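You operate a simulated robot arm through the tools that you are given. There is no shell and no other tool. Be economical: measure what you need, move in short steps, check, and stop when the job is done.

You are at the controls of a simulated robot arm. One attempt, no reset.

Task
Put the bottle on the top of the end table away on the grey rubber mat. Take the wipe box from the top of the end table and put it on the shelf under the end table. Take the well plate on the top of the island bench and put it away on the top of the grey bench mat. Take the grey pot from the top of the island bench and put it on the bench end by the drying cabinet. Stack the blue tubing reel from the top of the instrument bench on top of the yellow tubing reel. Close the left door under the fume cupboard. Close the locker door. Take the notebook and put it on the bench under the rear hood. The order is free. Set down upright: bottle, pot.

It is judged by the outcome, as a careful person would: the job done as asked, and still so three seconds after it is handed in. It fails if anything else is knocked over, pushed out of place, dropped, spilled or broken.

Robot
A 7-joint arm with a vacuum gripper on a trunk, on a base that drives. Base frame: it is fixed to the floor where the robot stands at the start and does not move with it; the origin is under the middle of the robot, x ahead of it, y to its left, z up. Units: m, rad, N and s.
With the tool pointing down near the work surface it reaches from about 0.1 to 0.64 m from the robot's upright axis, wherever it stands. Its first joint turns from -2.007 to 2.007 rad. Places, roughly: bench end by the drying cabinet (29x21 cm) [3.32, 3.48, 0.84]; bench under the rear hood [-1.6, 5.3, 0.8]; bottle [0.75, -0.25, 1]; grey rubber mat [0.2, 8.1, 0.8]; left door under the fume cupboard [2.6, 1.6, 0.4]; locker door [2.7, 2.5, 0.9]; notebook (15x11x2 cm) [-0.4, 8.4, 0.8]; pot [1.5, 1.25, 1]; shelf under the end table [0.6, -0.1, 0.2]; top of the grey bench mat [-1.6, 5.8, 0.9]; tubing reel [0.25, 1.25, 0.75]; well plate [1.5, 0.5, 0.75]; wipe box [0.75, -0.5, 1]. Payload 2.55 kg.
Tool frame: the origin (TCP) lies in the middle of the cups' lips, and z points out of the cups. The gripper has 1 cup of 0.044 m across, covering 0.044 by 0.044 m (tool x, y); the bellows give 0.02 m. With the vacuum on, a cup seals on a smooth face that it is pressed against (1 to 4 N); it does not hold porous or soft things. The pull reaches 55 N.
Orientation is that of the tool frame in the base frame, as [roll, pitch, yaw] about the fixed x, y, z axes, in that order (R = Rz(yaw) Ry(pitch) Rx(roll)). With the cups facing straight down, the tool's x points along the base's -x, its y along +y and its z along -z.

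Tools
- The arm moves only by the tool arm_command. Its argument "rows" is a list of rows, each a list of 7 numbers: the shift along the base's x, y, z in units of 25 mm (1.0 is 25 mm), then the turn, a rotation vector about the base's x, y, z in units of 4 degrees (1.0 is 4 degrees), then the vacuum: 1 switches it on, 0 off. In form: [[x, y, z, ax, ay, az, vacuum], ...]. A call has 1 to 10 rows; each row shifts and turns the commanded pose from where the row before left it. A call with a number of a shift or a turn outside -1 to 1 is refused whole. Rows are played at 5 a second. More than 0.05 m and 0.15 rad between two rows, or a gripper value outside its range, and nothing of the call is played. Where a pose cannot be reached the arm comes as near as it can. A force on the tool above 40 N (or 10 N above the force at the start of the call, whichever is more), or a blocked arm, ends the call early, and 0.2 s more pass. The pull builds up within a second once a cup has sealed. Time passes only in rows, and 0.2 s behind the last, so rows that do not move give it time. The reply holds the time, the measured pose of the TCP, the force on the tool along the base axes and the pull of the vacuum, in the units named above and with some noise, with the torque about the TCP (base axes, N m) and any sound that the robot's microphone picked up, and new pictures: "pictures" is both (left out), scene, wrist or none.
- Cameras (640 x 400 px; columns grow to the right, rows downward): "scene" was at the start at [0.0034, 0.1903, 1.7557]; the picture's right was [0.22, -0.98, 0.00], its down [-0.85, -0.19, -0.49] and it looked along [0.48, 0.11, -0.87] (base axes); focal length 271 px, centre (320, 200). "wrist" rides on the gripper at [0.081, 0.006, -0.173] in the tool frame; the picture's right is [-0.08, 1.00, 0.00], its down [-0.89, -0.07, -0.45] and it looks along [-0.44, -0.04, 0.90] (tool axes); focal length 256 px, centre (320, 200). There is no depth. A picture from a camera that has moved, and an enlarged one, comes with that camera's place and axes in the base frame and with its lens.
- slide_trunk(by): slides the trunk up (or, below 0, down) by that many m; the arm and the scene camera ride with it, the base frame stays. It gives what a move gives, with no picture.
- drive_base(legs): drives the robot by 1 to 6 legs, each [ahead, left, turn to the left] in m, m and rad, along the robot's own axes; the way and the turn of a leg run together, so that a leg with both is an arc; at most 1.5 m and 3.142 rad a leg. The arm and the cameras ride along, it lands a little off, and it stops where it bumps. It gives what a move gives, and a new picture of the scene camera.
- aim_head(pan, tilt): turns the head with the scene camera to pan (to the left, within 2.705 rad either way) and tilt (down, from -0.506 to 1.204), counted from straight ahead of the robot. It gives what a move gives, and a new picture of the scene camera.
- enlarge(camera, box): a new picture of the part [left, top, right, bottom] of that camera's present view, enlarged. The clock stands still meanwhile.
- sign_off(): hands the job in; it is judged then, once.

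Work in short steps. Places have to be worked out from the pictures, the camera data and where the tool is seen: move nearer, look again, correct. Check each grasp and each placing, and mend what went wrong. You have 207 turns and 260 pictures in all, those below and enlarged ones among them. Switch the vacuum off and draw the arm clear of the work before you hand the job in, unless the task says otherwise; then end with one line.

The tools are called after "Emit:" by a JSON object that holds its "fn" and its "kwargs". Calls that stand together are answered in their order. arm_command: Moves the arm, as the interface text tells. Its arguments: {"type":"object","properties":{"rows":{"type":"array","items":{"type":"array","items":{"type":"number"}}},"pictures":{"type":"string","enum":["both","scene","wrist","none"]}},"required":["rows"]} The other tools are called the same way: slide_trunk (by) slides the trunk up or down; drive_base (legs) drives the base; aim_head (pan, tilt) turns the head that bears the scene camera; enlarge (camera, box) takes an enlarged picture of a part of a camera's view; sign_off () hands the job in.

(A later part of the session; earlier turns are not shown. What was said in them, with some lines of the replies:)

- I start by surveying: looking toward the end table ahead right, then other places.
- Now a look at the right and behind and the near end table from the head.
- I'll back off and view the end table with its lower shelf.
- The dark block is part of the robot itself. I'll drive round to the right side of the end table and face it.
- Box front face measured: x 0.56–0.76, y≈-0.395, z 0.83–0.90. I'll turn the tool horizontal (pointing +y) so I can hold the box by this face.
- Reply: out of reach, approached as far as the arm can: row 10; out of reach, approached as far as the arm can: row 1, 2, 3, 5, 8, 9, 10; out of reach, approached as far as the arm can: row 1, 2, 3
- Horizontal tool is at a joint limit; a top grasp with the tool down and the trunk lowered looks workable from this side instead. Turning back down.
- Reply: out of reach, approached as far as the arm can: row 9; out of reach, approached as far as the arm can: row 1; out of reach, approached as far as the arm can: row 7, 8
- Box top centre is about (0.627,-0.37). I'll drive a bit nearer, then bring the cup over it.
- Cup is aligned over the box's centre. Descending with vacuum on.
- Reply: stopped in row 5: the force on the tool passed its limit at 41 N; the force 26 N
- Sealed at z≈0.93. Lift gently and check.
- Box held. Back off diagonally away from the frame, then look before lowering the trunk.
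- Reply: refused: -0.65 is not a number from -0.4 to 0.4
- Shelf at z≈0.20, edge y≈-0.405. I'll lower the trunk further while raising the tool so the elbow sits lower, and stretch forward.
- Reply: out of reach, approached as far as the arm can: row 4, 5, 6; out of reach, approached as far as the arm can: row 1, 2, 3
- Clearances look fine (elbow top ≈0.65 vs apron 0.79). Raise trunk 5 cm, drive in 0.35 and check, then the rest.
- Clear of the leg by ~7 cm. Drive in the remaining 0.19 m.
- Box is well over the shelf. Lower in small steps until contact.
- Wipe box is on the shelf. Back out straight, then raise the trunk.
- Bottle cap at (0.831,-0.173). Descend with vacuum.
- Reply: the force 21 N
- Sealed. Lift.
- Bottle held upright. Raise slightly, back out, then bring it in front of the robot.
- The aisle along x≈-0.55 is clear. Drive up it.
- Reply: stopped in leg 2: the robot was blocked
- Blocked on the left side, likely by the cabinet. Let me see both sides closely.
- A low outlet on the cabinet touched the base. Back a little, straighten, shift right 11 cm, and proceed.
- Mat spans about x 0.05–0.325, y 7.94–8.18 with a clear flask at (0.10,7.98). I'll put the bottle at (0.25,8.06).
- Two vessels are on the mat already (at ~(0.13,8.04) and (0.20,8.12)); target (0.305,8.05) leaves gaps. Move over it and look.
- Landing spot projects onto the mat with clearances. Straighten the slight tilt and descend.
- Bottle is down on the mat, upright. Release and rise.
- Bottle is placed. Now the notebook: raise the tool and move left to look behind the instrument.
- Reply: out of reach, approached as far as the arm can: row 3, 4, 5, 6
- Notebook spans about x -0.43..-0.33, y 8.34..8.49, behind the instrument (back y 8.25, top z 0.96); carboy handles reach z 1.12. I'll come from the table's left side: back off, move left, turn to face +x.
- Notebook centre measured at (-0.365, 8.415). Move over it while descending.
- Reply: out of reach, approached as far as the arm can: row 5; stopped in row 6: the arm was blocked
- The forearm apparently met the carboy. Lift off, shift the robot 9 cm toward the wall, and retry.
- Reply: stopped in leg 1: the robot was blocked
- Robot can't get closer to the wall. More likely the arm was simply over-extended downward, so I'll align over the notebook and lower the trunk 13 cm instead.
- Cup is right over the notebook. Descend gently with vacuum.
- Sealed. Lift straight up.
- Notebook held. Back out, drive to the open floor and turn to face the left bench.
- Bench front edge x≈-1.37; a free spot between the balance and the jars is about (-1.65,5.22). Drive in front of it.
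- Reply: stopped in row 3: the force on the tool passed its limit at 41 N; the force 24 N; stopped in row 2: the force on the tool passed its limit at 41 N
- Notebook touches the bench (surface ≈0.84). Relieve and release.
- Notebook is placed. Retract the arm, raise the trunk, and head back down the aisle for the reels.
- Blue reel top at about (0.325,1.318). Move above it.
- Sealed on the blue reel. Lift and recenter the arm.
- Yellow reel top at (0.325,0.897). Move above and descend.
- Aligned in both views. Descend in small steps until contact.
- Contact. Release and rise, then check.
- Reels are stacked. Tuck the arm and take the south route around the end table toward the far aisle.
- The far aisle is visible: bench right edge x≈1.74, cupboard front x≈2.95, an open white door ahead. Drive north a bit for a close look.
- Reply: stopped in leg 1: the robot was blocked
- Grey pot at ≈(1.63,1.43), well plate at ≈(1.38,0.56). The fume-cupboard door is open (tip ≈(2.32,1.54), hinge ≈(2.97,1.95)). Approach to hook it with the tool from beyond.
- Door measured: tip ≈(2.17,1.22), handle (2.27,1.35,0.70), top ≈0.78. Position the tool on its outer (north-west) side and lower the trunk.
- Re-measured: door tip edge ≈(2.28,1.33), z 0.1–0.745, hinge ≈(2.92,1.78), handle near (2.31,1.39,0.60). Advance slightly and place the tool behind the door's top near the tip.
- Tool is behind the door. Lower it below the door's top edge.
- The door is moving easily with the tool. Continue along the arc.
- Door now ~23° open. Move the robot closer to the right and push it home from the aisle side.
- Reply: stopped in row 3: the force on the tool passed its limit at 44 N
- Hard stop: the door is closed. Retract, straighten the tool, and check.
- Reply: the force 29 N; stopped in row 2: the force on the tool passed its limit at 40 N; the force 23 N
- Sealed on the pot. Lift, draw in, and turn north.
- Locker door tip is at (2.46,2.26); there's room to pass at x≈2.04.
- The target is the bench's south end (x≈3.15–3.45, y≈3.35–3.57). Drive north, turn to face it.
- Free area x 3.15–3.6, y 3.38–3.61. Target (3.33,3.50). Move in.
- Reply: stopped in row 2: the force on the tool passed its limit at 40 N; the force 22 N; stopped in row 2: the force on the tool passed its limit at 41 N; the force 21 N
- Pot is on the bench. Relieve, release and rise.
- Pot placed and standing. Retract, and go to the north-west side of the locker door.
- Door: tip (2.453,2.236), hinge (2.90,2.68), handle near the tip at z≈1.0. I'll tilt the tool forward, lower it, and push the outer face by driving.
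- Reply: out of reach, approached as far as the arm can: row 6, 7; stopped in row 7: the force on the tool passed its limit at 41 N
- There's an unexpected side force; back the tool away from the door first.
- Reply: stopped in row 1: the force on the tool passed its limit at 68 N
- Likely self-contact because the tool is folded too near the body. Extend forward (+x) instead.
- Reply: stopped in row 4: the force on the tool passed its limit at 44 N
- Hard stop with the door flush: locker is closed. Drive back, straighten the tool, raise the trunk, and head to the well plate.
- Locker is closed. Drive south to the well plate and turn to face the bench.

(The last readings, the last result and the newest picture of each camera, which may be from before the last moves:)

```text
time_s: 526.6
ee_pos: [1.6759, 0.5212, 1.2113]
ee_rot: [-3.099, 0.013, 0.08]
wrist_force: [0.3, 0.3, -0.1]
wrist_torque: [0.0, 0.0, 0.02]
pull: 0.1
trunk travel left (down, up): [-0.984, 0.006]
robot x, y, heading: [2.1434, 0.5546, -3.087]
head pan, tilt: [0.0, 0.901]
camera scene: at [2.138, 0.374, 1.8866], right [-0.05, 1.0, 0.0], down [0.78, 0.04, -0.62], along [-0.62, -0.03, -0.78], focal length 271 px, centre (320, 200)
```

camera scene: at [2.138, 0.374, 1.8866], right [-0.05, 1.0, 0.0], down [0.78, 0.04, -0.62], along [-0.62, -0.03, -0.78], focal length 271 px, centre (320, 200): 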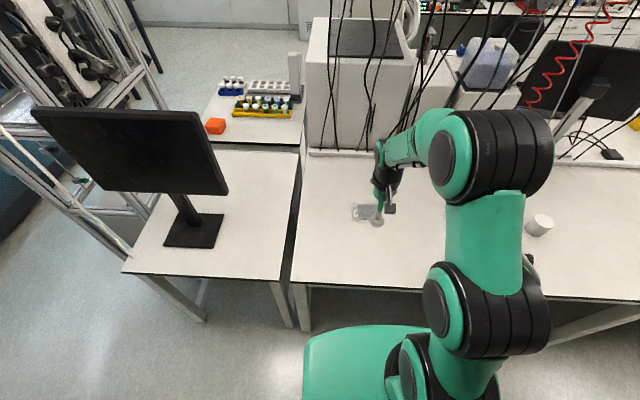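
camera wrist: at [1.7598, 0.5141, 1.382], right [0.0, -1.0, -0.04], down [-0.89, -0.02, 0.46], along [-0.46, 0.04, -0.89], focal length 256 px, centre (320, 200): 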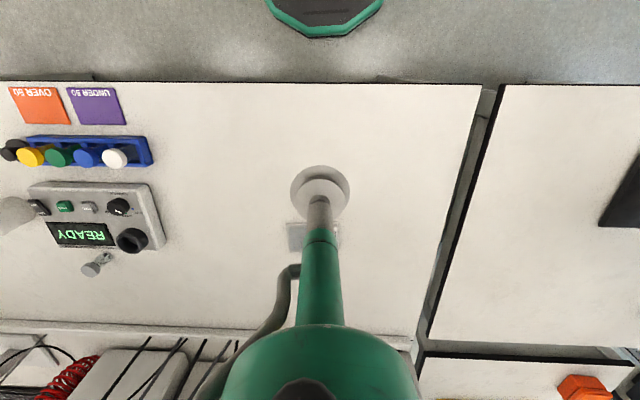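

Well plate ≈(1.39,0.55). Get closer, lower trunk 12 cm for reach, and move over it.

Emit:
{"fn": "drive_base", "kwargs": {"legs": [[0, 0, -0.055], [0.11, 0, 0]]}}

Emit:
{"fn": "slide_trunk", "kwargs": {"by": -0.12}}

Emit:
{"fn": "arm_command", "kwargs": {"rows": [[-0.8, 0, -0.3, 0.3, 0, 0, 0], [-0.8, 0, -0.3, 0.3, 0, 0, 0], [-0.8, 0, -0.3, 0, 0, 0, 0], [-0.8, 0, -0.3, 0, 0, 0, 0]], "pictures": "wrist"}}

```text
time_s: 528.2
ee_pos: [1.5693, 0.5473, 1.2114]
ee_rot: [-3.098, 0.012, 0.03]
wrist_force: [0.2, 0.3, -0.6]
wrist_torque: [0.02, -0.01, -0.01]
pull: 0.0
trunk travel left (down, up): [-0.984, 0.006]
robot x, y, heading: [2.0343, 0.5515, -3.136]
head pan, tilt: [0.0, 0.901]
camera scene: at [2.021, 0.3748, 1.8866], right [0.0, 1.0, 0.0], down [0.78, 0.0, -0.62], along [-0.62, 0.0, -0.78], focal length 271 px, centre (320, 200)
```

scene: 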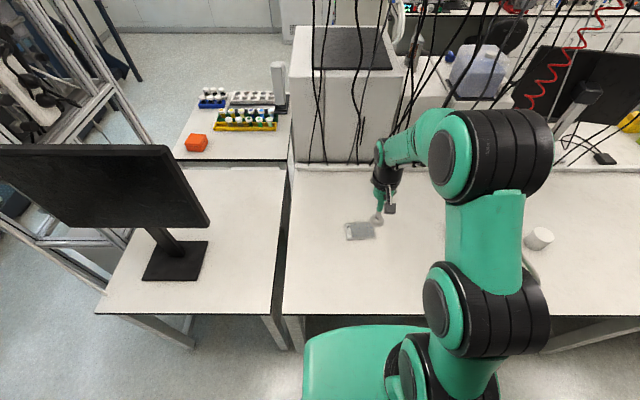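

```text
time_s: 529.7
ee_pos: [1.5676, 0.5455, 1.0906]
ee_rot: [-3.099, 0.013, 0.03]
wrist_force: [-0.3, -0.5, -0.6]
wrist_torque: [-0.04, -0.05, 0.0]
pull: 0.0
trunk travel left (down, up): [-0.864, 0.126]
robot x, y, heading: [2.0381, 0.5515, -3.139]
head pan, tilt: [0.0, 0.901]
```

```text
time_s: 530.7
ee_pos: [1.4875, 0.5451, 1.0616]
ee_rot: [-3.056, 0.01, 0.029]
wrist_force: [-0.1, 0.2, -0.4]
wrist_torque: [-0.01, 0.0, 0.01]
pull: 0.1
trunk travel left (down, up): [-0.864, 0.126]
robot x, y, heading: [2.0384, 0.5522, -3.141]
head pan, tilt: [0.0, 0.901]
camera wrist: at [1.5694, 0.5269, 1.2316], right [-0.05, -1.0, -0.08], down [-0.89, 0.01, 0.46], along [-0.46, 0.1, -0.88], focal length 256 px, centre (320, 200)
```

wrist: 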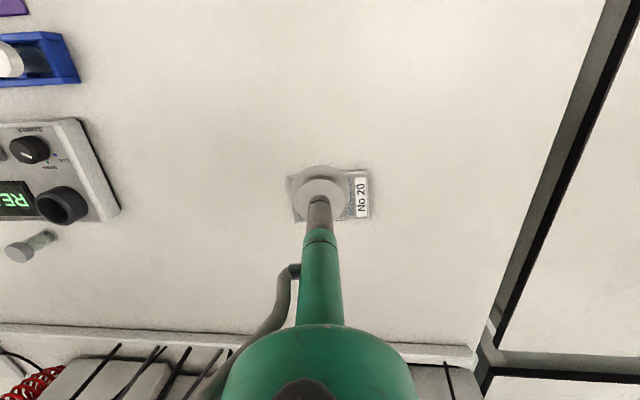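

Emit:
{"fn": "arm_command", "kwargs": {"rows": [[-0.7, 0.1, -0.6, -0.3, 0, 0, 0], [-0.7, 0.1, -0.6, -0.3, 0, 0, 0], [-0.7, 0.1, -0.7, -0.3, 0, 0, 0], [-0.7, 0.1, -0.7, -0.32, 0, 0, 0], [-0.7, 0, -0.7, 0, 0, 0, 0]], "pictures": "wrist"}}

```text
time_s: 531.9
ee_pos: [1.4001, 0.5541, 0.9762]
ee_rot: [3.141, 0.015, 0.029]
wrist_force: [0.1, -0.3, 0.5]
wrist_torque: [0.02, -0.04, 0.04]
pull: 0.0
trunk travel left (down, up): [-0.864, 0.126]
robot x, y, heading: [2.0413, 0.5511, -3.139]
head pan, tilt: [0.0, 0.901]
camera wrist: at [1.4828, 0.5502, 1.1478], right [-0.05, -1.0, 0.0], down [-0.89, 0.05, 0.46], along [-0.46, 0.02, -0.89], focal length 256 px, centre (320, 200)
```

wrist: 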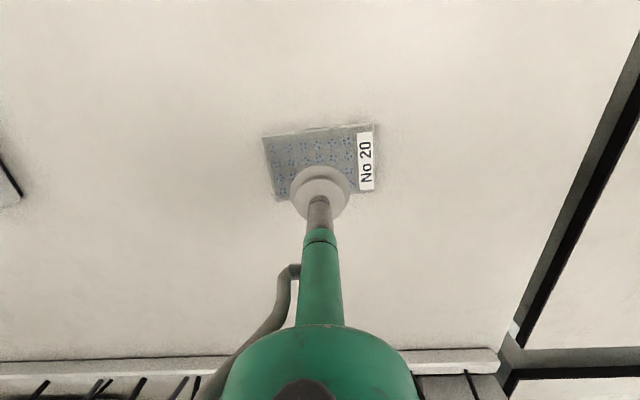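

Emit:
{"fn": "arm_command", "kwargs": {"rows": [[-0.3, 0, -1, 0, 0, 0, 0], [0, 0, -1, 0, 0, 0, 1], [0, 0, -0.6, 0, 0, 0, 1], [0, 0, -0.4, 0, 0, 0, 1], [0, 0, -0.3, 0, 0, 0, 1], [0, 0, -0.2, 0, 0, 0, 1]], "pictures": "none"}}

Emit:
{"fn": "arm_command", "kwargs": {"rows": [[0, 0, -0.2, 0, 0, 0, 1], [0, 0, -0.2, 0, 0, 0, 1], [0, 0, -0.1, 0, 0, 0, 1]], "pictures": "wrist"}}

```text
time_s: 533.3
ee_pos: [1.3937, 0.5544, 0.8908]
ee_rot: [-3.141, 0.014, 0.028]
wrist_force: [-1.2, 0.1, -0.5]
wrist_torque: [0.03, 0.01, -0.01]
pull: 0.0
trunk travel left (down, up): [-0.864, 0.126]
robot x, y, heading: [2.0371, 0.5507, -3.143]
head pan, tilt: [0.0, 0.901]
```

```text
time_s: 534.1
ee_pos: [1.3928, 0.5549, 0.8784]
ee_rot: [-3.14, 0.014, 0.028]
wrist_force: [0.5, 0.4, 0.5]
wrist_torque: [-0.01, 0.0, -0.02]
pull: 0.1
trunk travel left (down, up): [-0.864, 0.126]
robot x, y, heading: [2.037, 0.5541, -3.143]
head pan, tilt: [0.0, 0.901]
camera wrist: at [1.475, 0.5512, 1.0499], right [-0.05, -1.0, 0.0], down [-0.89, 0.05, 0.46], along [-0.46, 0.02, -0.89], focal length 256 px, centre (320, 200)
```

wrist: 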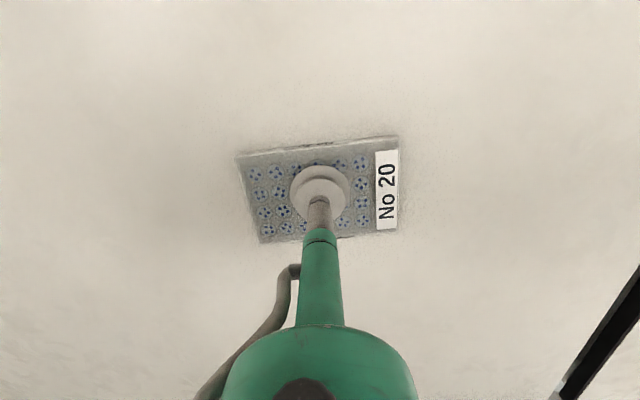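

Emit:
{"fn": "arm_command", "kwargs": {"rows": [[0, 0, -0.2, 0, 0, 0, 1], [0, 0, -0.2, 0, 0, 0, 1]], "pictures": "none"}}

Emit:
{"fn": "arm_command", "kwargs": {"rows": [[0, 0, -0.15, 0, 0, 0, 1], [0, 0, -0.1, 0, 0, 0, 1], [0, 0, 0, 0, 0, 0, 1]], "pictures": "none"}}

```text
time_s: 534.7
ee_pos: [1.3928, 0.5561, 0.8687]
ee_rot: [-3.142, 0.013, 0.027]
wrist_force: [0.7, 0.3, 0.3]
wrist_torque: [0.01, 0.0, 0.02]
pull: 55.4
trunk travel left (down, up): [-0.864, 0.126]
robot x, y, heading: [2.0413, 0.5522, -3.142]
head pan, tilt: [0.0, 0.901]
```

```text
time_s: 535.5
ee_pos: [1.3938, 0.5558, 0.8641]
ee_rot: [3.141, 0.015, 0.028]
wrist_force: [-0.1, 0.7, 6.8]
wrist_torque: [-0.05, -0.25, -0.01]
pull: 55.1
trunk travel left (down, up): [-0.864, 0.126]
robot x, y, heading: [2.0356, 0.5552, -3.14]
head pan, tilt: [0.0, 0.901]
```

Sealed. Lift, retract, and head north.

Emit:
{"fn": "arm_command", "kwargs": {"rows": [[0, 0, 0.5, 0, 0, 0, 1], [0, 0, 1, 0, 0, 0, 1], [0, 0, 1, 0, 0, 0, 1], [0.5, 0, 1, 0, 0, 0, 1], [1, 0, 1, 0, 0, 0, 1], [1, 0, 1, 0, 0, 0, 1], [1, 0, 1, 0, 0, 0, 1], [1, 0, 0.5, 0, 0, 0, 1], [1, 0, 0, 0, 0, 0, 1], [1, 0, 0, 0, 0, 0, 1]], "pictures": "wrist"}}

Emit:
{"fn": "slide_trunk", "kwargs": {"by": 0.12}}

Emit:
{"fn": "drive_base", "kwargs": {"legs": [[-0.12, 0, 0], [0, 0, -1.57], [1.4, 0, 0], [0.9, -0.15, 0]]}}

Emit:
{"fn": "aim_head", "kwargs": {"pan": 0.5, "tilt": 0.5}}

```text
time_s: 537.7
ee_pos: [1.5583, 0.5556, 1.0378]
ee_rot: [3.141, 0.016, 0.026]
wrist_force: [-1.3, -0.6, -0.8]
wrist_torque: [-0.01, 0.0, -0.03]
pull: 54.8
trunk travel left (down, up): [-0.864, 0.126]
robot x, y, heading: [2.0356, 0.5541, -3.145]
head pan, tilt: [0.0, 0.901]
camera wrist: at [1.6396, 0.5515, 1.2092], right [-0.05, -1.0, 0.0], down [-0.89, 0.04, 0.46], along [-0.46, 0.02, -0.89], focal length 256 px, centre (320, 200)
```

wrist: 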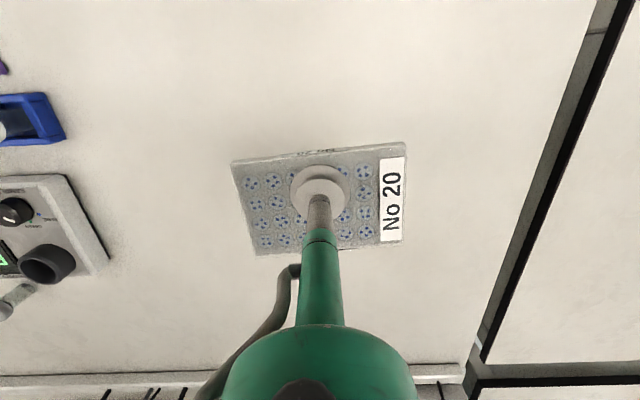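

```text
time_s: 539.2
ee_pos: [1.5563, 0.5553, 1.1571]
ee_rot: [3.141, 0.013, 0.028]
wrist_force: [-0.3, -0.5, -1.1]
wrist_torque: [0.01, -0.01, 0.02]
pull: 54.9
trunk travel left (down, up): [-0.984, 0.006]
robot x, y, heading: [2.0369, 0.5507, -3.141]
head pan, tilt: [0.0, 0.901]
```

```text
time_s: 555.2
ee_pos: [2.3326, 3.3257, 1.1568]
ee_rot: [-3.141, 0.012, -1.555]
wrist_force: [-0.5, -1.0, -0.7]
wrist_torque: [-0.01, 0.0, 0.0]
pull: 54.4
trunk travel left (down, up): [-0.984, 0.006]
robot x, y, heading: [2.3263, 2.8426, 1.557]
head pan, tilt: [0.0, 0.901]
camera scene: at [2.1459, 2.8606, 1.8866], right [1.0, -0.01, 0.0], down [-0.01, -0.78, -0.62], along [0.01, 0.62, -0.78], focal length 271 px, centre (320, 200)
```

scene: 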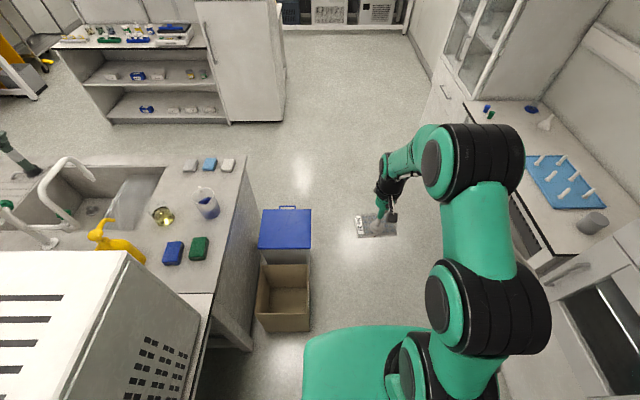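

```text
time_s: 556.2
ee_pos: [2.3321, 3.3267, 1.1567]
ee_rot: [3.14, 0.014, -1.554]
wrist_force: [-0.3, 0.5, -1.3]
wrist_torque: [-0.03, 0.0, 0.0]
pull: 55.4
trunk travel left (down, up): [-0.984, 0.006]
robot x, y, heading: [2.3237, 2.8435, 1.558]
head pan, tilt: [0.499, 0.499]
camera scene: at [2.1025, 2.8654, 1.9204], right [0.88, 0.47, 0.0], down [0.22, -0.42, -0.88], along [-0.41, 0.78, -0.48], focal length 271 px, centre (320, 200)
```

scene: 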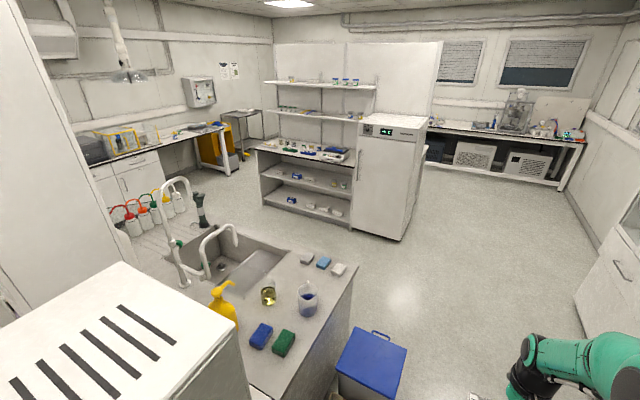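

The cross passage (y 4.0–5.5) is clear. Drive through it to the west aisle.

Emit:
{"fn": "drive_base", "kwargs": {"legs": [[1.3, 0, 0.013], [0.55, 0, 0], [0, 1.5, 0]]}}

Emit:
{"fn": "aim_head", "kwargs": {"pan": 1.2, "tilt": 0.6}}

```text
time_s: 558.9
ee_pos: [2.3336, 3.6606, 1.1566]
ee_rot: [3.139, 0.013, -1.493]
wrist_force: [0.0, -0.2, -1.1]
wrist_torque: [-0.12, 0.07, 0.0]
pull: 55.1
trunk travel left (down, up): [-0.984, 0.006]
robot x, y, heading: [2.3545, 3.1791, 1.617]
head pan, tilt: [0.499, 0.499]
stopped in leg 1: the robot was blocked; the commanded pose is now the measured one
camera scene: at [2.133, 3.1889, 1.921], right [0.85, 0.52, 0.0], down [0.25, -0.41, -0.88], along [-0.46, 0.75, -0.48], focal length 271 px, centre (320, 200)
```

scene: 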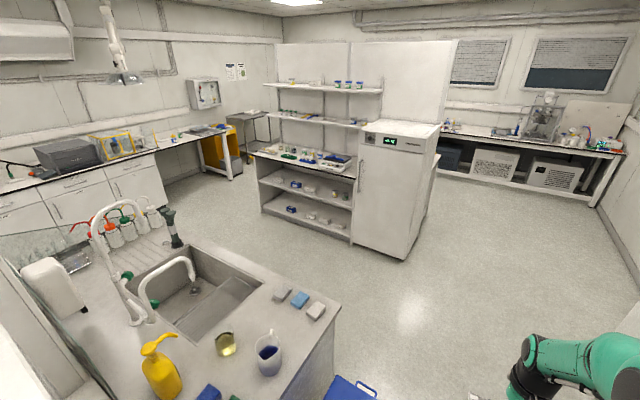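

```text
time_s: 560.0
ee_pos: [2.3302, 3.6611, 1.157]
ee_rot: [-3.141, 0.014, -1.494]
wrist_force: [-0.8, 0.1, -0.6]
wrist_torque: [-0.01, 0.03, 0.02]
pull: 54.7
trunk travel left (down, up): [-0.984, 0.006]
robot x, y, heading: [2.3481, 3.1774, 1.618]
head pan, tilt: [1.201, 0.6]
camera scene: at [2.0928, 3.1365, 1.9115], right [0.31, 0.95, 0.0], down [0.54, -0.18, -0.83], along [-0.78, 0.26, -0.56], focal length 271 px, centre (320, 200)
```

scene: 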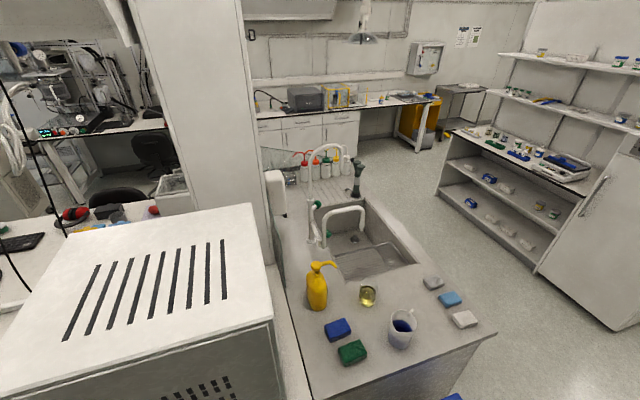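

Blocked, likely by the bins at left. Look down there.

Emit:
{"fn": "aim_head", "kwargs": {"pan": 0.5, "tilt": 1.15}}

```text
time_s: 561.1
ee_pos: [2.3299, 3.6578, 1.1582]
ee_rot: [-3.14, 0.015, -1.491]
wrist_force: [-0.4, 0.9, -1.2]
wrist_torque: [0.01, 0.01, 0.02]
pull: 55.0
trunk travel left (down, up): [-0.984, 0.006]
robot x, y, heading: [2.3509, 3.1787, 1.623]
head pan, tilt: [0.499, 1.15]
camera scene: at [2.1449, 3.1591, 1.8697], right [0.85, 0.52, 0.0], down [0.48, -0.78, -0.41], along [-0.21, 0.35, -0.91], focal length 271 px, centre (320, 200)
```

scene: 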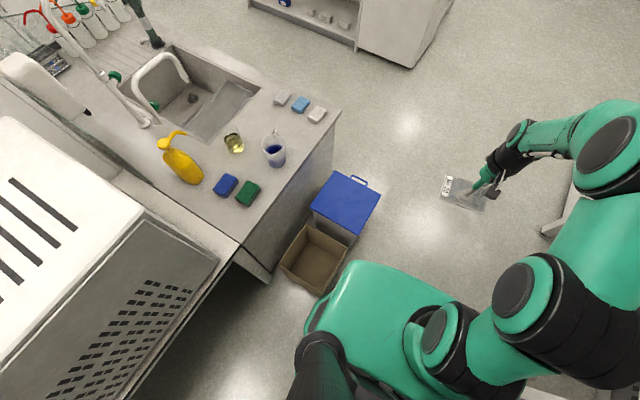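

Emit:
{"fn": "drive_base", "kwargs": {"legs": [[-0.08, -0.02, 0], [0, -0.17, -0.05], [1.2, 0, 0], [0.45, 0, 0]]}}

Emit:
{"fn": "drive_base", "kwargs": {"legs": [[0, 1.5, 0]]}}

```text
time_s: 571.2
ee_pos: [2.5563, 5.232, 1.1584]
ee_rot: [3.141, 0.014, -1.556]
wrist_force: [-0.1, -0.1, -0.3]
wrist_torque: [-0.03, 0.0, 0.01]
pull: 54.8
trunk travel left (down, up): [-0.984, 0.006]
robot x, y, heading: [2.5463, 4.7496, 1.561]
head pan, tilt: [0.499, 1.15]
camera scene: at [2.3398, 4.7447, 1.8696], right [0.88, 0.47, 0.0], down [0.43, -0.81, -0.41], along [-0.19, 0.36, -0.91], focal length 271 px, centre (320, 200)
```

scene: 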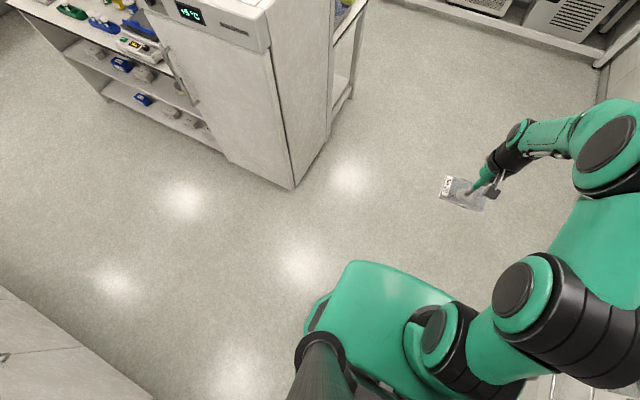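

```text
time_s: 578.7
ee_pos: [1.0333, 5.232, 1.158]
ee_rot: [-3.141, 0.015, -1.53]
wrist_force: [0.4, -0.3, -1.2]
wrist_torque: [-0.02, -0.01, 0.03]
pull: 55.2
trunk travel left (down, up): [-0.984, 0.006]
robot x, y, heading: [1.0374, 4.7551, 1.583]
head pan, tilt: [0.499, 1.15]
camera scene: at [0.8291, 4.7404, 1.8696], right [0.87, 0.49, 0.0], down [0.45, -0.8, -0.41], along [-0.2, 0.36, -0.91], focal length 271 px, centre (320, 200)
```

scene: 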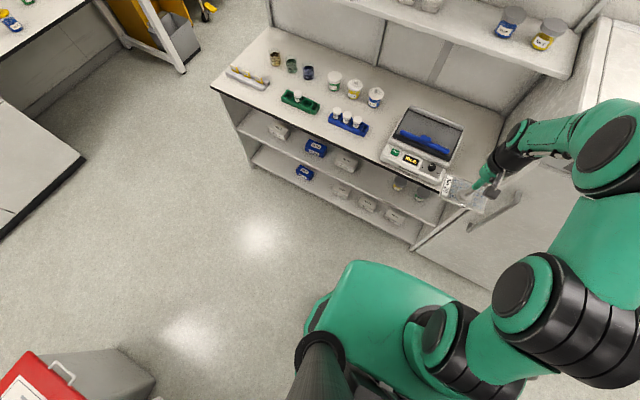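

Emit:
{"fn": "drive_base", "kwargs": {"legs": [[-0.05, 1.5, 0], [0, 0.25, 0], [0, 0, 1.56], [0, -1.05, 0]]}}

Emit:
{"fn": "aim_head", "kwargs": {"pan": 0.0, "tilt": 0.85}}

Emit:
{"fn": "arm_command", "kwargs": {"rows": [[0, 0, 0, 0, 0, 0, 1]], "pictures": "wrist"}}

```text
refused: leg 1 is longer than a leg can be; nothing moved
```

```text
time_s: 579.6
ee_pos: [1.033, 5.2329, 1.158]
ee_rot: [-3.139, 0.013, -1.531]
wrist_force: [0.2, -0.7, -0.1]
wrist_torque: [-0.01, 0.03, -0.02]
pull: 54.7
trunk travel left (down, up): [-0.984, 0.006]
robot x, y, heading: [1.0335, 4.751, 1.584]
head pan, tilt: [0.0, 0.85]
camera scene: at [0.8573, 4.7666, 1.8904], right [1.0, 0.01, 0.0], down [0.01, -0.75, -0.66], along [-0.01, 0.66, -0.75], focal length 271 px, centre (320, 200)
```

scene: 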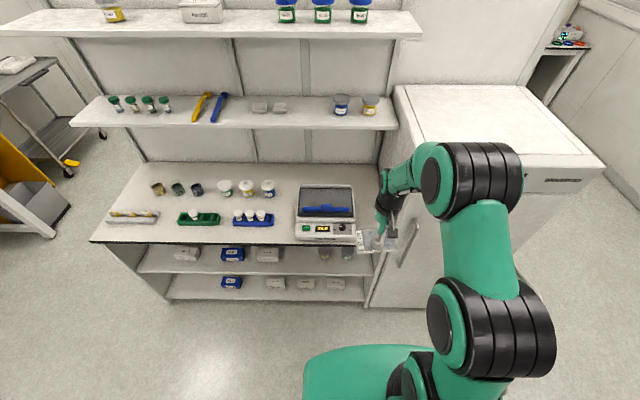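

```text
time_s: 580.0
ee_pos: [1.032, 5.2329, 1.1586]
ee_rot: [3.141, 0.014, -1.53]
wrist_force: [0.0, 0.5, -0.1]
wrist_torque: [-0.02, 0.0, 0.0]
pull: 54.7
trunk travel left (down, up): [-0.984, 0.006]
robot x, y, heading: [1.0355, 4.7512, 1.583]
head pan, tilt: [0.0, 0.85]
camera wrist: at [1.0287, 5.1498, 1.329], right [-1.0, 0.04, 0.0], down [0.03, 0.89, 0.46], along [0.02, 0.46, -0.89], focal length 256 px, centre (320, 200)
```

wrist: 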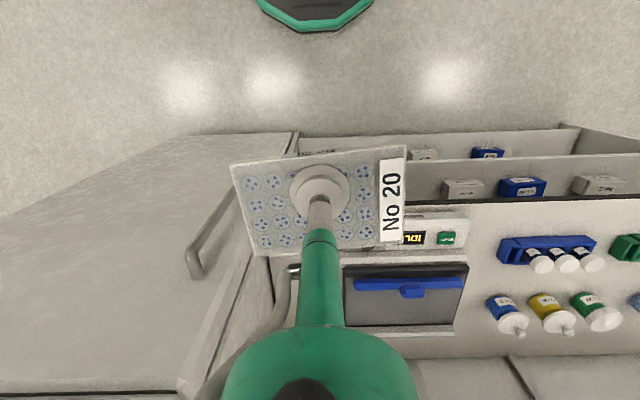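

Emit:
{"fn": "drive_base", "kwargs": {"legs": [[-0.08, 0, 0], [0, 1.4, 0], [0, 0.35, 0], [0, 0, 1.56], [0, -1.05, 0]]}}

Emit:
{"fn": "arm_command", "kwargs": {"rows": [[0, 0, 0, 0, 0, 0, 1]], "pictures": "wrist"}}

```text
time_s: 598.4
ee_pos: [-1.182, 5.7187, 1.1579]
ee_rot: [3.141, 0.015, 0.004]
wrist_force: [-0.1, 0.2, -0.5]
wrist_torque: [0.0, -0.03, -0.01]
pull: 55.1
trunk travel left (down, up): [-0.984, 0.006]
robot x, y, heading: [-0.7004, 5.7012, 3.116]
head pan, tilt: [0.0, 0.85]
camera scene: at [-0.7256, 5.5261, 1.8905], right [0.02, 1.0, 0.0], down [0.75, -0.02, -0.66], along [-0.66, 0.02, -0.75], focal length 271 px, centre (320, 200)
```

scene: 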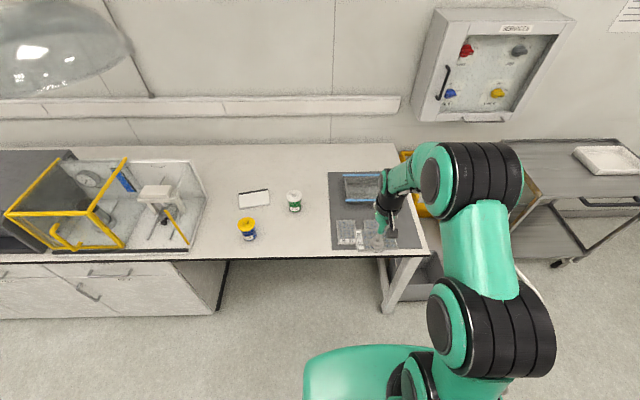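

```text
time_s: 598.8
ee_pos: [-1.1835, 5.7184, 1.1577]
ee_rot: [-3.137, 0.015, 0.006]
wrist_force: [0.7, 0.5, -1.1]
wrist_torque: [0.04, 0.0, 0.04]
pull: 55.5
trunk travel left (down, up): [-0.984, 0.006]
robot x, y, heading: [-0.7006, 5.7023, 3.124]
head pan, tilt: [0.0, 0.85]
camera wrist: at [-1.1008, 5.7118, 1.3289], right [-0.07, -1.0, 0.0], down [-0.89, 0.07, 0.46], along [-0.46, 0.03, -0.89], focal length 256 px, centre (320, 200)
```

wrist: 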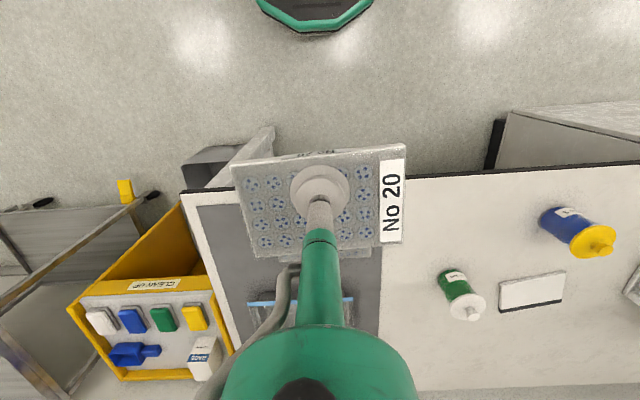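

Notebook is still fine. Shift the arm aside to see the mat's free area.

Emit:
{"fn": "arm_command", "kwargs": {"rows": [[0, -1, 0.4, 0, 0, 0, 1], [0, -1, 0.4, 0, 0, 0, 1], [0, -1, 0, 0, 0, 0, 1], [0, -1, 0, 0, 0, 0, 1], [0, -1, 0, 0, 0, 0, 1], [0, -1, 0, 0, 0, 0, 1], [0, -1, 0, 0, 0, 0, 1], [0, -1, 0, 0, 0, 0, 1], [0, -1, 0, 0, 0, 0, 1]], "pictures": "both"}}

Emit:
{"fn": "enlarge", "kwargs": {"camera": "scene", "box": [280, 150, 460, 270]}}

```text
time_s: 600.8
ee_pos: [-1.1833, 5.4909, 1.178]
ee_rot: [-3.14, 0.012, 0.003]
wrist_force: [0.3, -0.1, -0.8]
wrist_torque: [0.04, -0.02, 0.02]
pull: 54.8
trunk travel left (down, up): [-0.984, 0.006]
robot x, y, heading: [-0.7019, 5.7053, 3.118]
head pan, tilt: [0.0, 0.85]
camera scene: at [-0.7258, 5.5248, 1.8903], right [0.02, 1.0, 0.0], down [0.75, -0.02, -0.66], along [-0.66, 0.02, -0.75], focal length 271 px, centre (320, 200)
camera wrist: at [-1.1011, 5.4852, 1.3488], right [-0.08, -1.0, 0.0], down [-0.89, 0.07, 0.46], along [-0.46, 0.04, -0.89], focal length 256 px, centre (320, 200)
```

scene: 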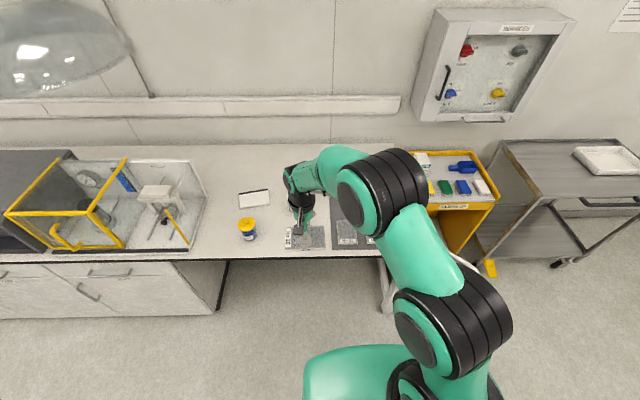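
wrist: 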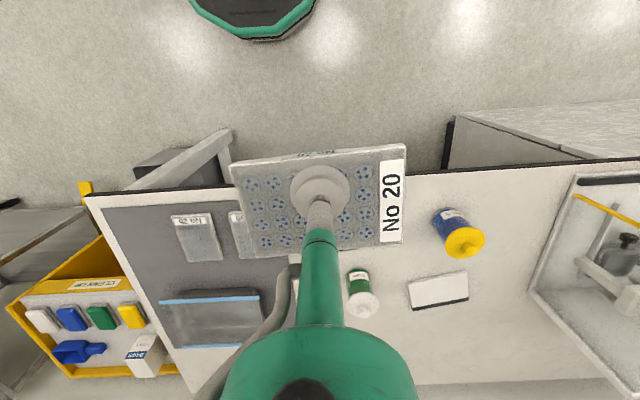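

```text
3.33 times, centred on (370, 210) of scene
camera zoom: at [-0.7258, 5.5248, 1.8903], right [0.02, 1.0, 0.0], down [0.75, -0.02, -0.66], along [-0.66, 0.02, -0.75], focal length 902 px, centre (153, 167)
```

zoom: 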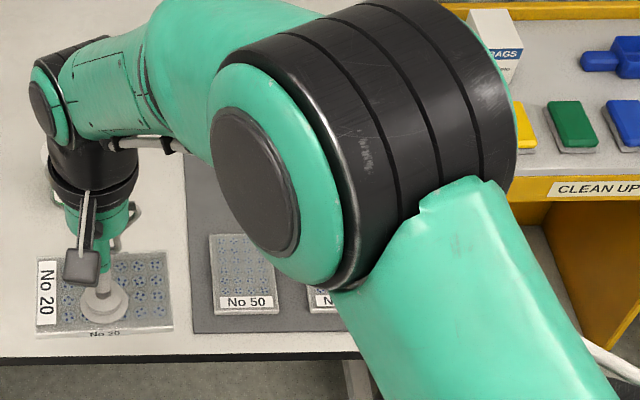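

Free spot on the mat: x -1.35..-1.61, y 5.86..5.99, so the plate must be turned 90°. Try yawing the tool.

Emit:
{"fn": "arm_command", "kwargs": {"rows": [[0, 0, 0, 0, 0, -1, 1], [0, 0, 0, 0, 0, -1, 1], [0, 0, 0, 0, 0, -1, 1], [0, 0, 0, 0, 0, -1, 1], [0, 0, 0, 0, 0, -1, 1], [0, 0, 0, 0, 0, -1, 1], [0, 0, 0, 0, 0, -1, 1], [0, 0, 0, 0, 0, -1, 1], [0, 0, 0, 0, 0, -1, 1], [0, 0, 0, 0, 0, -1, 1]], "pictures": "none"}}

Emit:
{"fn": "arm_command", "kwargs": {"rows": [[0, 0, 0, 0, 0, -1, 1], [0, 0, 0, 0, 0, -1, 1], [0, 0, 0, 0, 0, -1, 1], [0, 0, 0, 0, 0, -1, 1], [0, 0, 0, 0, 0, -1, 1], [0, 0, 0, 0, 0, -1, 1], [0, 0, 0, 0, 0, -1, 1], [0, 0, 0, 0, 0, -1, 1], [0, 0, 0, 0, 0, -1, 1], [0, 0, 0, 0, 0, -1, 1]], "pictures": "none"}}

```text
time_s: 603.0
ee_pos: [-1.184, 5.4934, 1.1778]
ee_rot: [-3.14, 0.013, -0.693]
wrist_force: [0.5, 0.1, -0.5]
wrist_torque: [-0.01, 0.01, 0.04]
pull: 55.0
trunk travel left (down, up): [-0.984, 0.006]
robot x, y, heading: [-0.6998, 5.7028, 3.118]
head pan, tilt: [0.0, 0.85]
```

```text
time_s: 605.2
ee_pos: [-1.183, 5.4933, 1.1773]
ee_rot: [-3.14, 0.014, -1.394]
wrist_force: [-0.4, -0.1, -0.7]
wrist_torque: [-0.01, -0.02, -0.02]
pull: 54.5
trunk travel left (down, up): [-0.984, 0.006]
robot x, y, heading: [-0.701, 5.7037, 3.118]
head pan, tilt: [0.0, 0.85]
```

Yaw works. Finish the rotation and drive closer.

Emit:
{"fn": "arm_command", "kwargs": {"rows": [[0, 0, 0, 0, 0, -1, 1], [0, 0, 0, 0, 0, -1, 1], [0, 0, 0, 0, 0, -0.4, 1]], "pictures": "none"}}

Emit:
{"fn": "drive_base", "kwargs": {"legs": [[0, -0.15, 0.023], [0.28, 0, 0]]}}

Emit:
{"fn": "arm_command", "kwargs": {"rows": [[0, 1, 0, 0, 0, 0, 1], [0, 1, 0, 0, 0, 0, 1], [0, 1, 0, 0, 0, 0, 1], [0, 1, 0, 0, 0, 0, 1], [0, 1, 0, 0, 0, 0, 1], [0, 1, 0, 0, 0, 0, 1], [0, 1, 0, 0, 0, 0, 1]], "pictures": "both"}}

```text
time_s: 606.0
ee_pos: [-1.1835, 5.4928, 1.1772]
ee_rot: [3.141, 0.013, -1.561]
wrist_force: [-0.1, 0.3, -1.1]
wrist_torque: [-0.01, -0.03, -0.04]
pull: 55.0
trunk travel left (down, up): [-0.984, 0.006]
robot x, y, heading: [-0.6992, 5.7026, 3.116]
head pan, tilt: [0.0, 0.85]
```

```text
time_s: 608.9
ee_pos: [-1.4604, 5.6327, 1.1772]
ee_rot: [-3.141, 0.016, -1.539]
wrist_force: [0.6, -0.4, -0.2]
wrist_torque: [-0.03, 0.0, 0.0]
pull: 55.4
trunk travel left (down, up): [-0.984, 0.006]
robot x, y, heading: [-0.9828, 5.8543, 3.139]
head pan, tilt: [0.0, 0.85]
camera scene: at [-1.0031, 5.6757, 1.8905], right [0.0, 1.0, 0.0], down [0.75, 0.0, -0.66], along [-0.66, 0.0, -0.75], focal length 271 px, centre (320, 200)
```

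scene: 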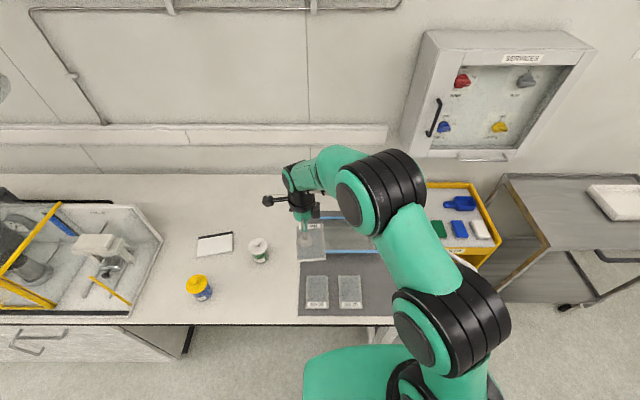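

```text
time_s: 610.5
ee_pos: [-1.4598, 5.8081, 1.1788]
ee_rot: [3.141, 0.017, -1.538]
wrist_force: [0.0, -0.4, -1.2]
wrist_torque: [-0.04, -0.01, -0.04]
pull: 54.3
trunk travel left (down, up): [-0.984, 0.006]
robot x, y, heading: [-0.9868, 5.8569, 3.135]
head pan, tilt: [0.0, 0.85]
camera scene: at [-1.0034, 5.677, 1.8906], right [0.0, 1.0, 0.0], down [0.75, 0.0, -0.66], along [-0.66, 0.0, -0.75], focal length 271 px, centre (320, 200)
camera wrist: at [-1.4637, 5.7247, 1.3497], right [-1.0, 0.05, 0.0], down [0.04, 0.89, 0.46], along [0.02, 0.46, -0.89], focal length 256 px, centre (320, 200)
```

scene: 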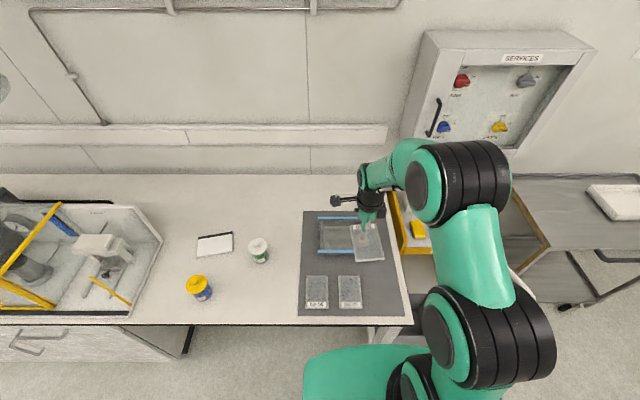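
wrist: 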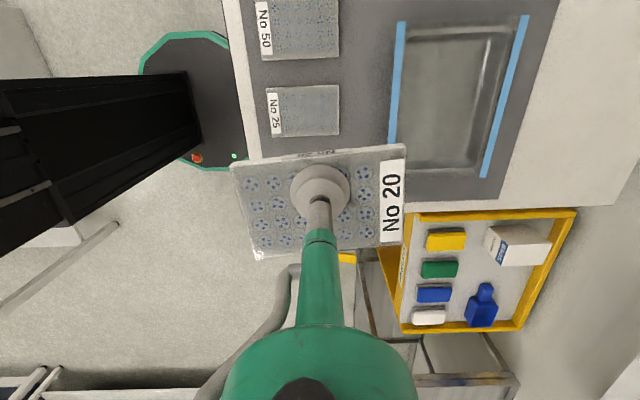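

Emit:
{"fn": "arm_command", "kwargs": {"rows": [[0, 0.9, 0, 0, 0, 0, 1], [0, 0.9, 0, 0, 0, 0, 1], [0, 0.9, 0, 0, 0, 0, 1], [0, 0.9, -0.5, 0, 0, 0, 1], [-0.1, 0.85, -1, 0, 0, 0, 1], [0, 0, -1, 0, 0, 0, 1], [0, 0, -1, 0, 0, 0, 1]], "pictures": "both"}}

```text
time_s: 612.1
ee_pos: [-1.4627, 5.9203, 1.0905]
ee_rot: [-3.139, 0.015, -1.534]
wrist_force: [-1.1, 0.3, -1.1]
wrist_torque: [-0.03, -0.02, 0.0]
pull: 55.3
trunk travel left (down, up): [-0.984, 0.006]
robot x, y, heading: [-0.9837, 5.8539, 3.14]
head pan, tilt: [0.0, 0.85]
camera scene: at [-1.0046, 5.676, 1.8905], right [0.0, 1.0, 0.0], down [0.75, 0.0, -0.66], along [-0.66, 0.0, -0.75], focal length 271 px, centre (320, 200)
camera wrist: at [-1.4675, 5.8364, 1.2617], right [-1.0, 0.04, 0.0], down [0.04, 0.89, 0.46], along [0.02, 0.46, -0.89], focal length 256 px, centre (320, 200)
```

scene: 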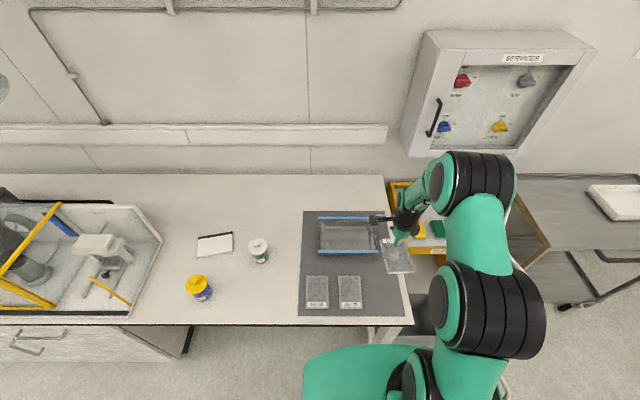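
wrist: 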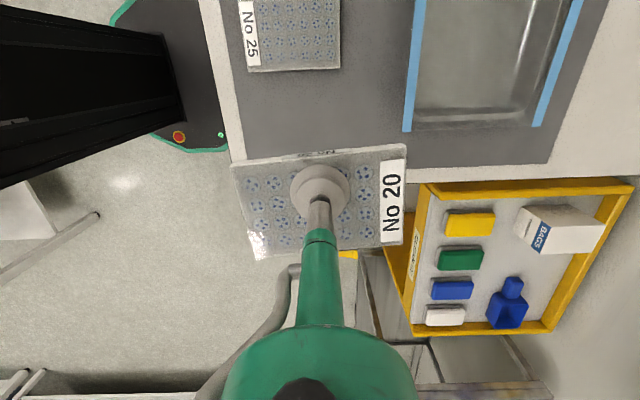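

Emit:
{"fn": "arm_command", "kwargs": {"rows": [[0, -0.52, -1, 0, 0, 0, 1], [0, 0, -1, 0, 0, 0, 1], [0, 0, -1, 0, 0, 0, 1], [0, 0, -1, 0, 0, 0, 1], [0, 0, -1, 0, 0, 0, 1], [0, 0, -1, 0, 0, 0, 1], [0, 0, -1, 0, 0, 0, 1]], "pictures": "wrist"}}

```text
time_s: 613.7
ee_pos: [-1.4642, 5.9059, 0.9151]
ee_rot: [3.141, 0.013, -1.536]
wrist_force: [0.4, -0.1, -0.2]
wrist_torque: [-0.03, 0.0, 0.03]
pull: 55.2
trunk travel left (down, up): [-0.984, 0.006]
robot x, y, heading: [-0.9837, 5.8539, 3.137]
head pan, tilt: [0.0, 0.85]
camera wrist: at [-1.4676, 5.8235, 1.0859], right [-1.0, 0.04, 0.0], down [0.04, 0.89, 0.46], along [0.02, 0.46, -0.89], focal length 256 px, centre (320, 200)
```

wrist: 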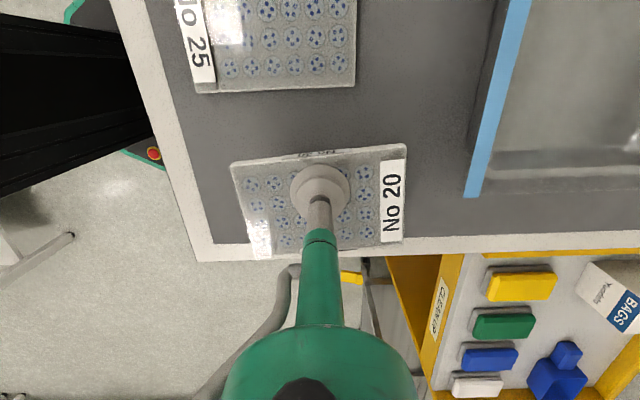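

Well aligned in the free spot. Lower to contact.

Emit:
{"fn": "arm_command", "kwargs": {"rows": [[0, 0, -0.6, 0, 0, 0, 1], [0, 0, -0.4, 0, 0, 0, 1], [0, 0, -0.3, 0, 0, 0, 1], [0, 0, -0.2, 0, 0, 0, 1]], "pictures": "none"}}

Emit:
{"fn": "arm_command", "kwargs": {"rows": [[0, 0, -0.2, 0, 0, 0, 1], [0, 0, -0.15, 0, 0, 0, 1]], "pictures": "none"}}

Emit:
{"fn": "arm_command", "kwargs": {"rows": [[0, 0, -0.15, 0, 0, 0, 1], [0, 0, -0.1, 0, 0, 0, 1]], "pictures": "none"}}

```text
time_s: 614.7
ee_pos: [-1.462, 5.9056, 0.8768]
ee_rot: [3.141, 0.013, -1.537]
wrist_force: [-0.3, -0.5, -1.3]
wrist_torque: [-0.01, 0.0, 0.01]
pull: 54.2
trunk travel left (down, up): [-0.984, 0.006]
robot x, y, heading: [-0.9844, 5.8502, 3.144]
head pan, tilt: [0.0, 0.85]
```

```text
time_s: 615.3
ee_pos: [-1.4613, 5.9062, 0.8697]
ee_rot: [-3.141, 0.014, -1.537]
wrist_force: [0.0, -0.2, -1.7]
wrist_torque: [-0.04, -0.02, 0.03]
pull: 55.4
trunk travel left (down, up): [-0.984, 0.006]
robot x, y, heading: [-0.9863, 5.8535, 3.141]
head pan, tilt: [0.0, 0.85]
```

```text
time_s: 615.9
ee_pos: [-1.4619, 5.9063, 0.8671]
ee_rot: [3.138, 0.016, -1.539]
wrist_force: [5.1, 1.0, 30.0]
wrist_torque: [-0.35, -0.31, 0.0]
pull: 55.0
trunk travel left (down, up): [-0.984, 0.006]
robot x, y, heading: [-0.9841, 5.8554, 3.142]
head pan, tilt: [0.0, 0.85]
```

Contact. Relieve, release, rise and check.

Emit:
{"fn": "arm_command", "kwargs": {"rows": [[0, 0, 0.15, 0, 0, 0, 1], [0, 0, 0, 0, 0, 0, 0], [0, 0, 0, 0, 0, 0, 0], [0, 0, 0, 0, 0, 0, 0], [0, 0, 0, 0, 0, 0, 0], [0, 0, 0.2, 0, 0, 0, 0], [0, 0, 1, 0, 0, 0, 0], [0, 0, 1, 0, 0, 0, 0], [0, 0, 1, 0, 0, 0, 0], [0, 0, 1, 0, 0, 0, 0]], "pictures": "wrist"}}

```text
time_s: 618.1
ee_pos: [-1.4624, 5.9081, 0.9723]
ee_rot: [3.141, 0.014, -1.538]
wrist_force: [0.5, -0.8, -0.9]
wrist_torque: [-0.03, 0.0, 0.01]
pull: 0.1
trunk travel left (down, up): [-0.984, 0.006]
robot x, y, heading: [-0.984, 5.8529, 3.139]
head pan, tilt: [0.0, 0.85]
camera wrist: at [-1.467, 5.8243, 1.1441], right [-1.0, 0.05, 0.0], down [0.04, 0.89, 0.46], along [0.02, 0.46, -0.89], focal length 256 px, centre (320, 200)
```

wrist: 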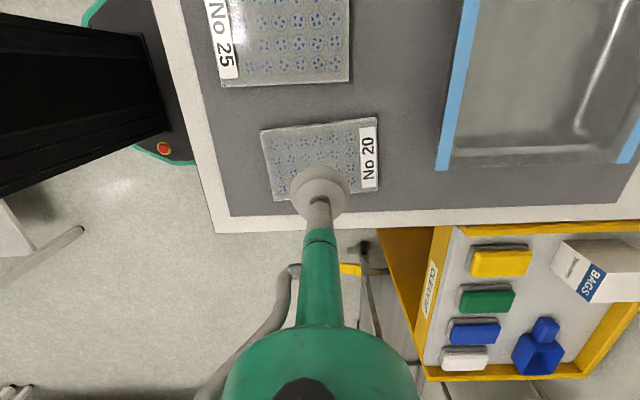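

The plate lies on the mat. Draw the arm clear and take a last look.

Emit:
{"fn": "arm_command", "kwargs": {"rows": [[0, 0, 1, 0, 0, 0, 0], [0, 0, 1, 0, 0, 0, 0], [0, 0, 1, 0, 0, 0, 0], [0, 0, 1, 0, 0, 0, 0], [0, 0, 1, 0, 0, 0, 0], [0.5, 0, 1, 0, 0, 0, 0], [1, 0, 0.5, 0, 0, 0, 0], [1, 0, 0, 0, 0, 0, 0], [1, 0, 0, 0, 0, 0, 0]], "pictures": "none"}}

Emit:
{"fn": "drive_base", "kwargs": {"legs": [[-0.35, 0, 0]]}}

```text
time_s: 620.1
ee_pos: [-1.3734, 5.9074, 1.1334]
ee_rot: [-3.14, 0.014, -1.537]
wrist_force: [0.3, -0.1, -0.3]
wrist_torque: [-0.02, 0.03, 0.0]
pull: 0.1
trunk travel left (down, up): [-0.984, 0.006]
robot x, y, heading: [-0.9799, 5.8519, 3.141]
head pan, tilt: [0.0, 0.85]
```

```text
time_s: 622.4
ee_pos: [-1.0285, 5.9072, 1.1326]
ee_rot: [-3.14, 0.014, -1.54]
wrist_force: [0.4, -0.5, -0.2]
wrist_torque: [0.06, -0.01, -0.05]
pull: 0.1
trunk travel left (down, up): [-0.984, 0.006]
robot x, y, heading: [-0.6363, 5.8546, 3.135]
head pan, tilt: [0.0, 0.85]
camera scene: at [-0.657, 5.675, 1.8905], right [0.0, 1.0, 0.0], down [0.75, 0.0, -0.66], along [-0.66, 0.0, -0.75], focal length 271 px, centre (320, 200)
```

scene: 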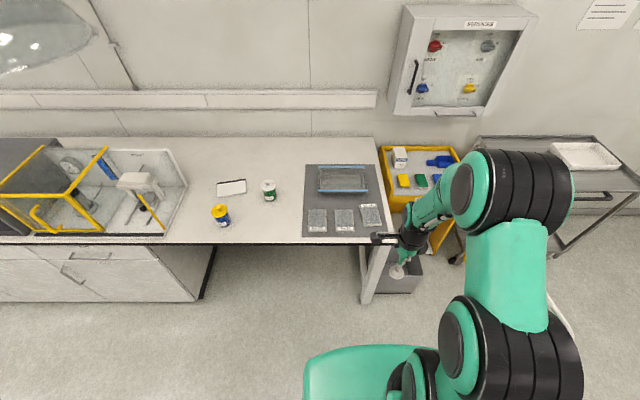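

Everything is in its place, the vacuum is off, and the arm is clear of the work. Handing in.

Emit:
{"fn": "sign_off", "kwargs": {}}

```text
The job is handed in.
```

All eight tasks were carried out and handed in; on the way the base bumped the mobile cabinet's outlet, a cardboard box beside the blue bin and two other spots, and none looked visibly moved.
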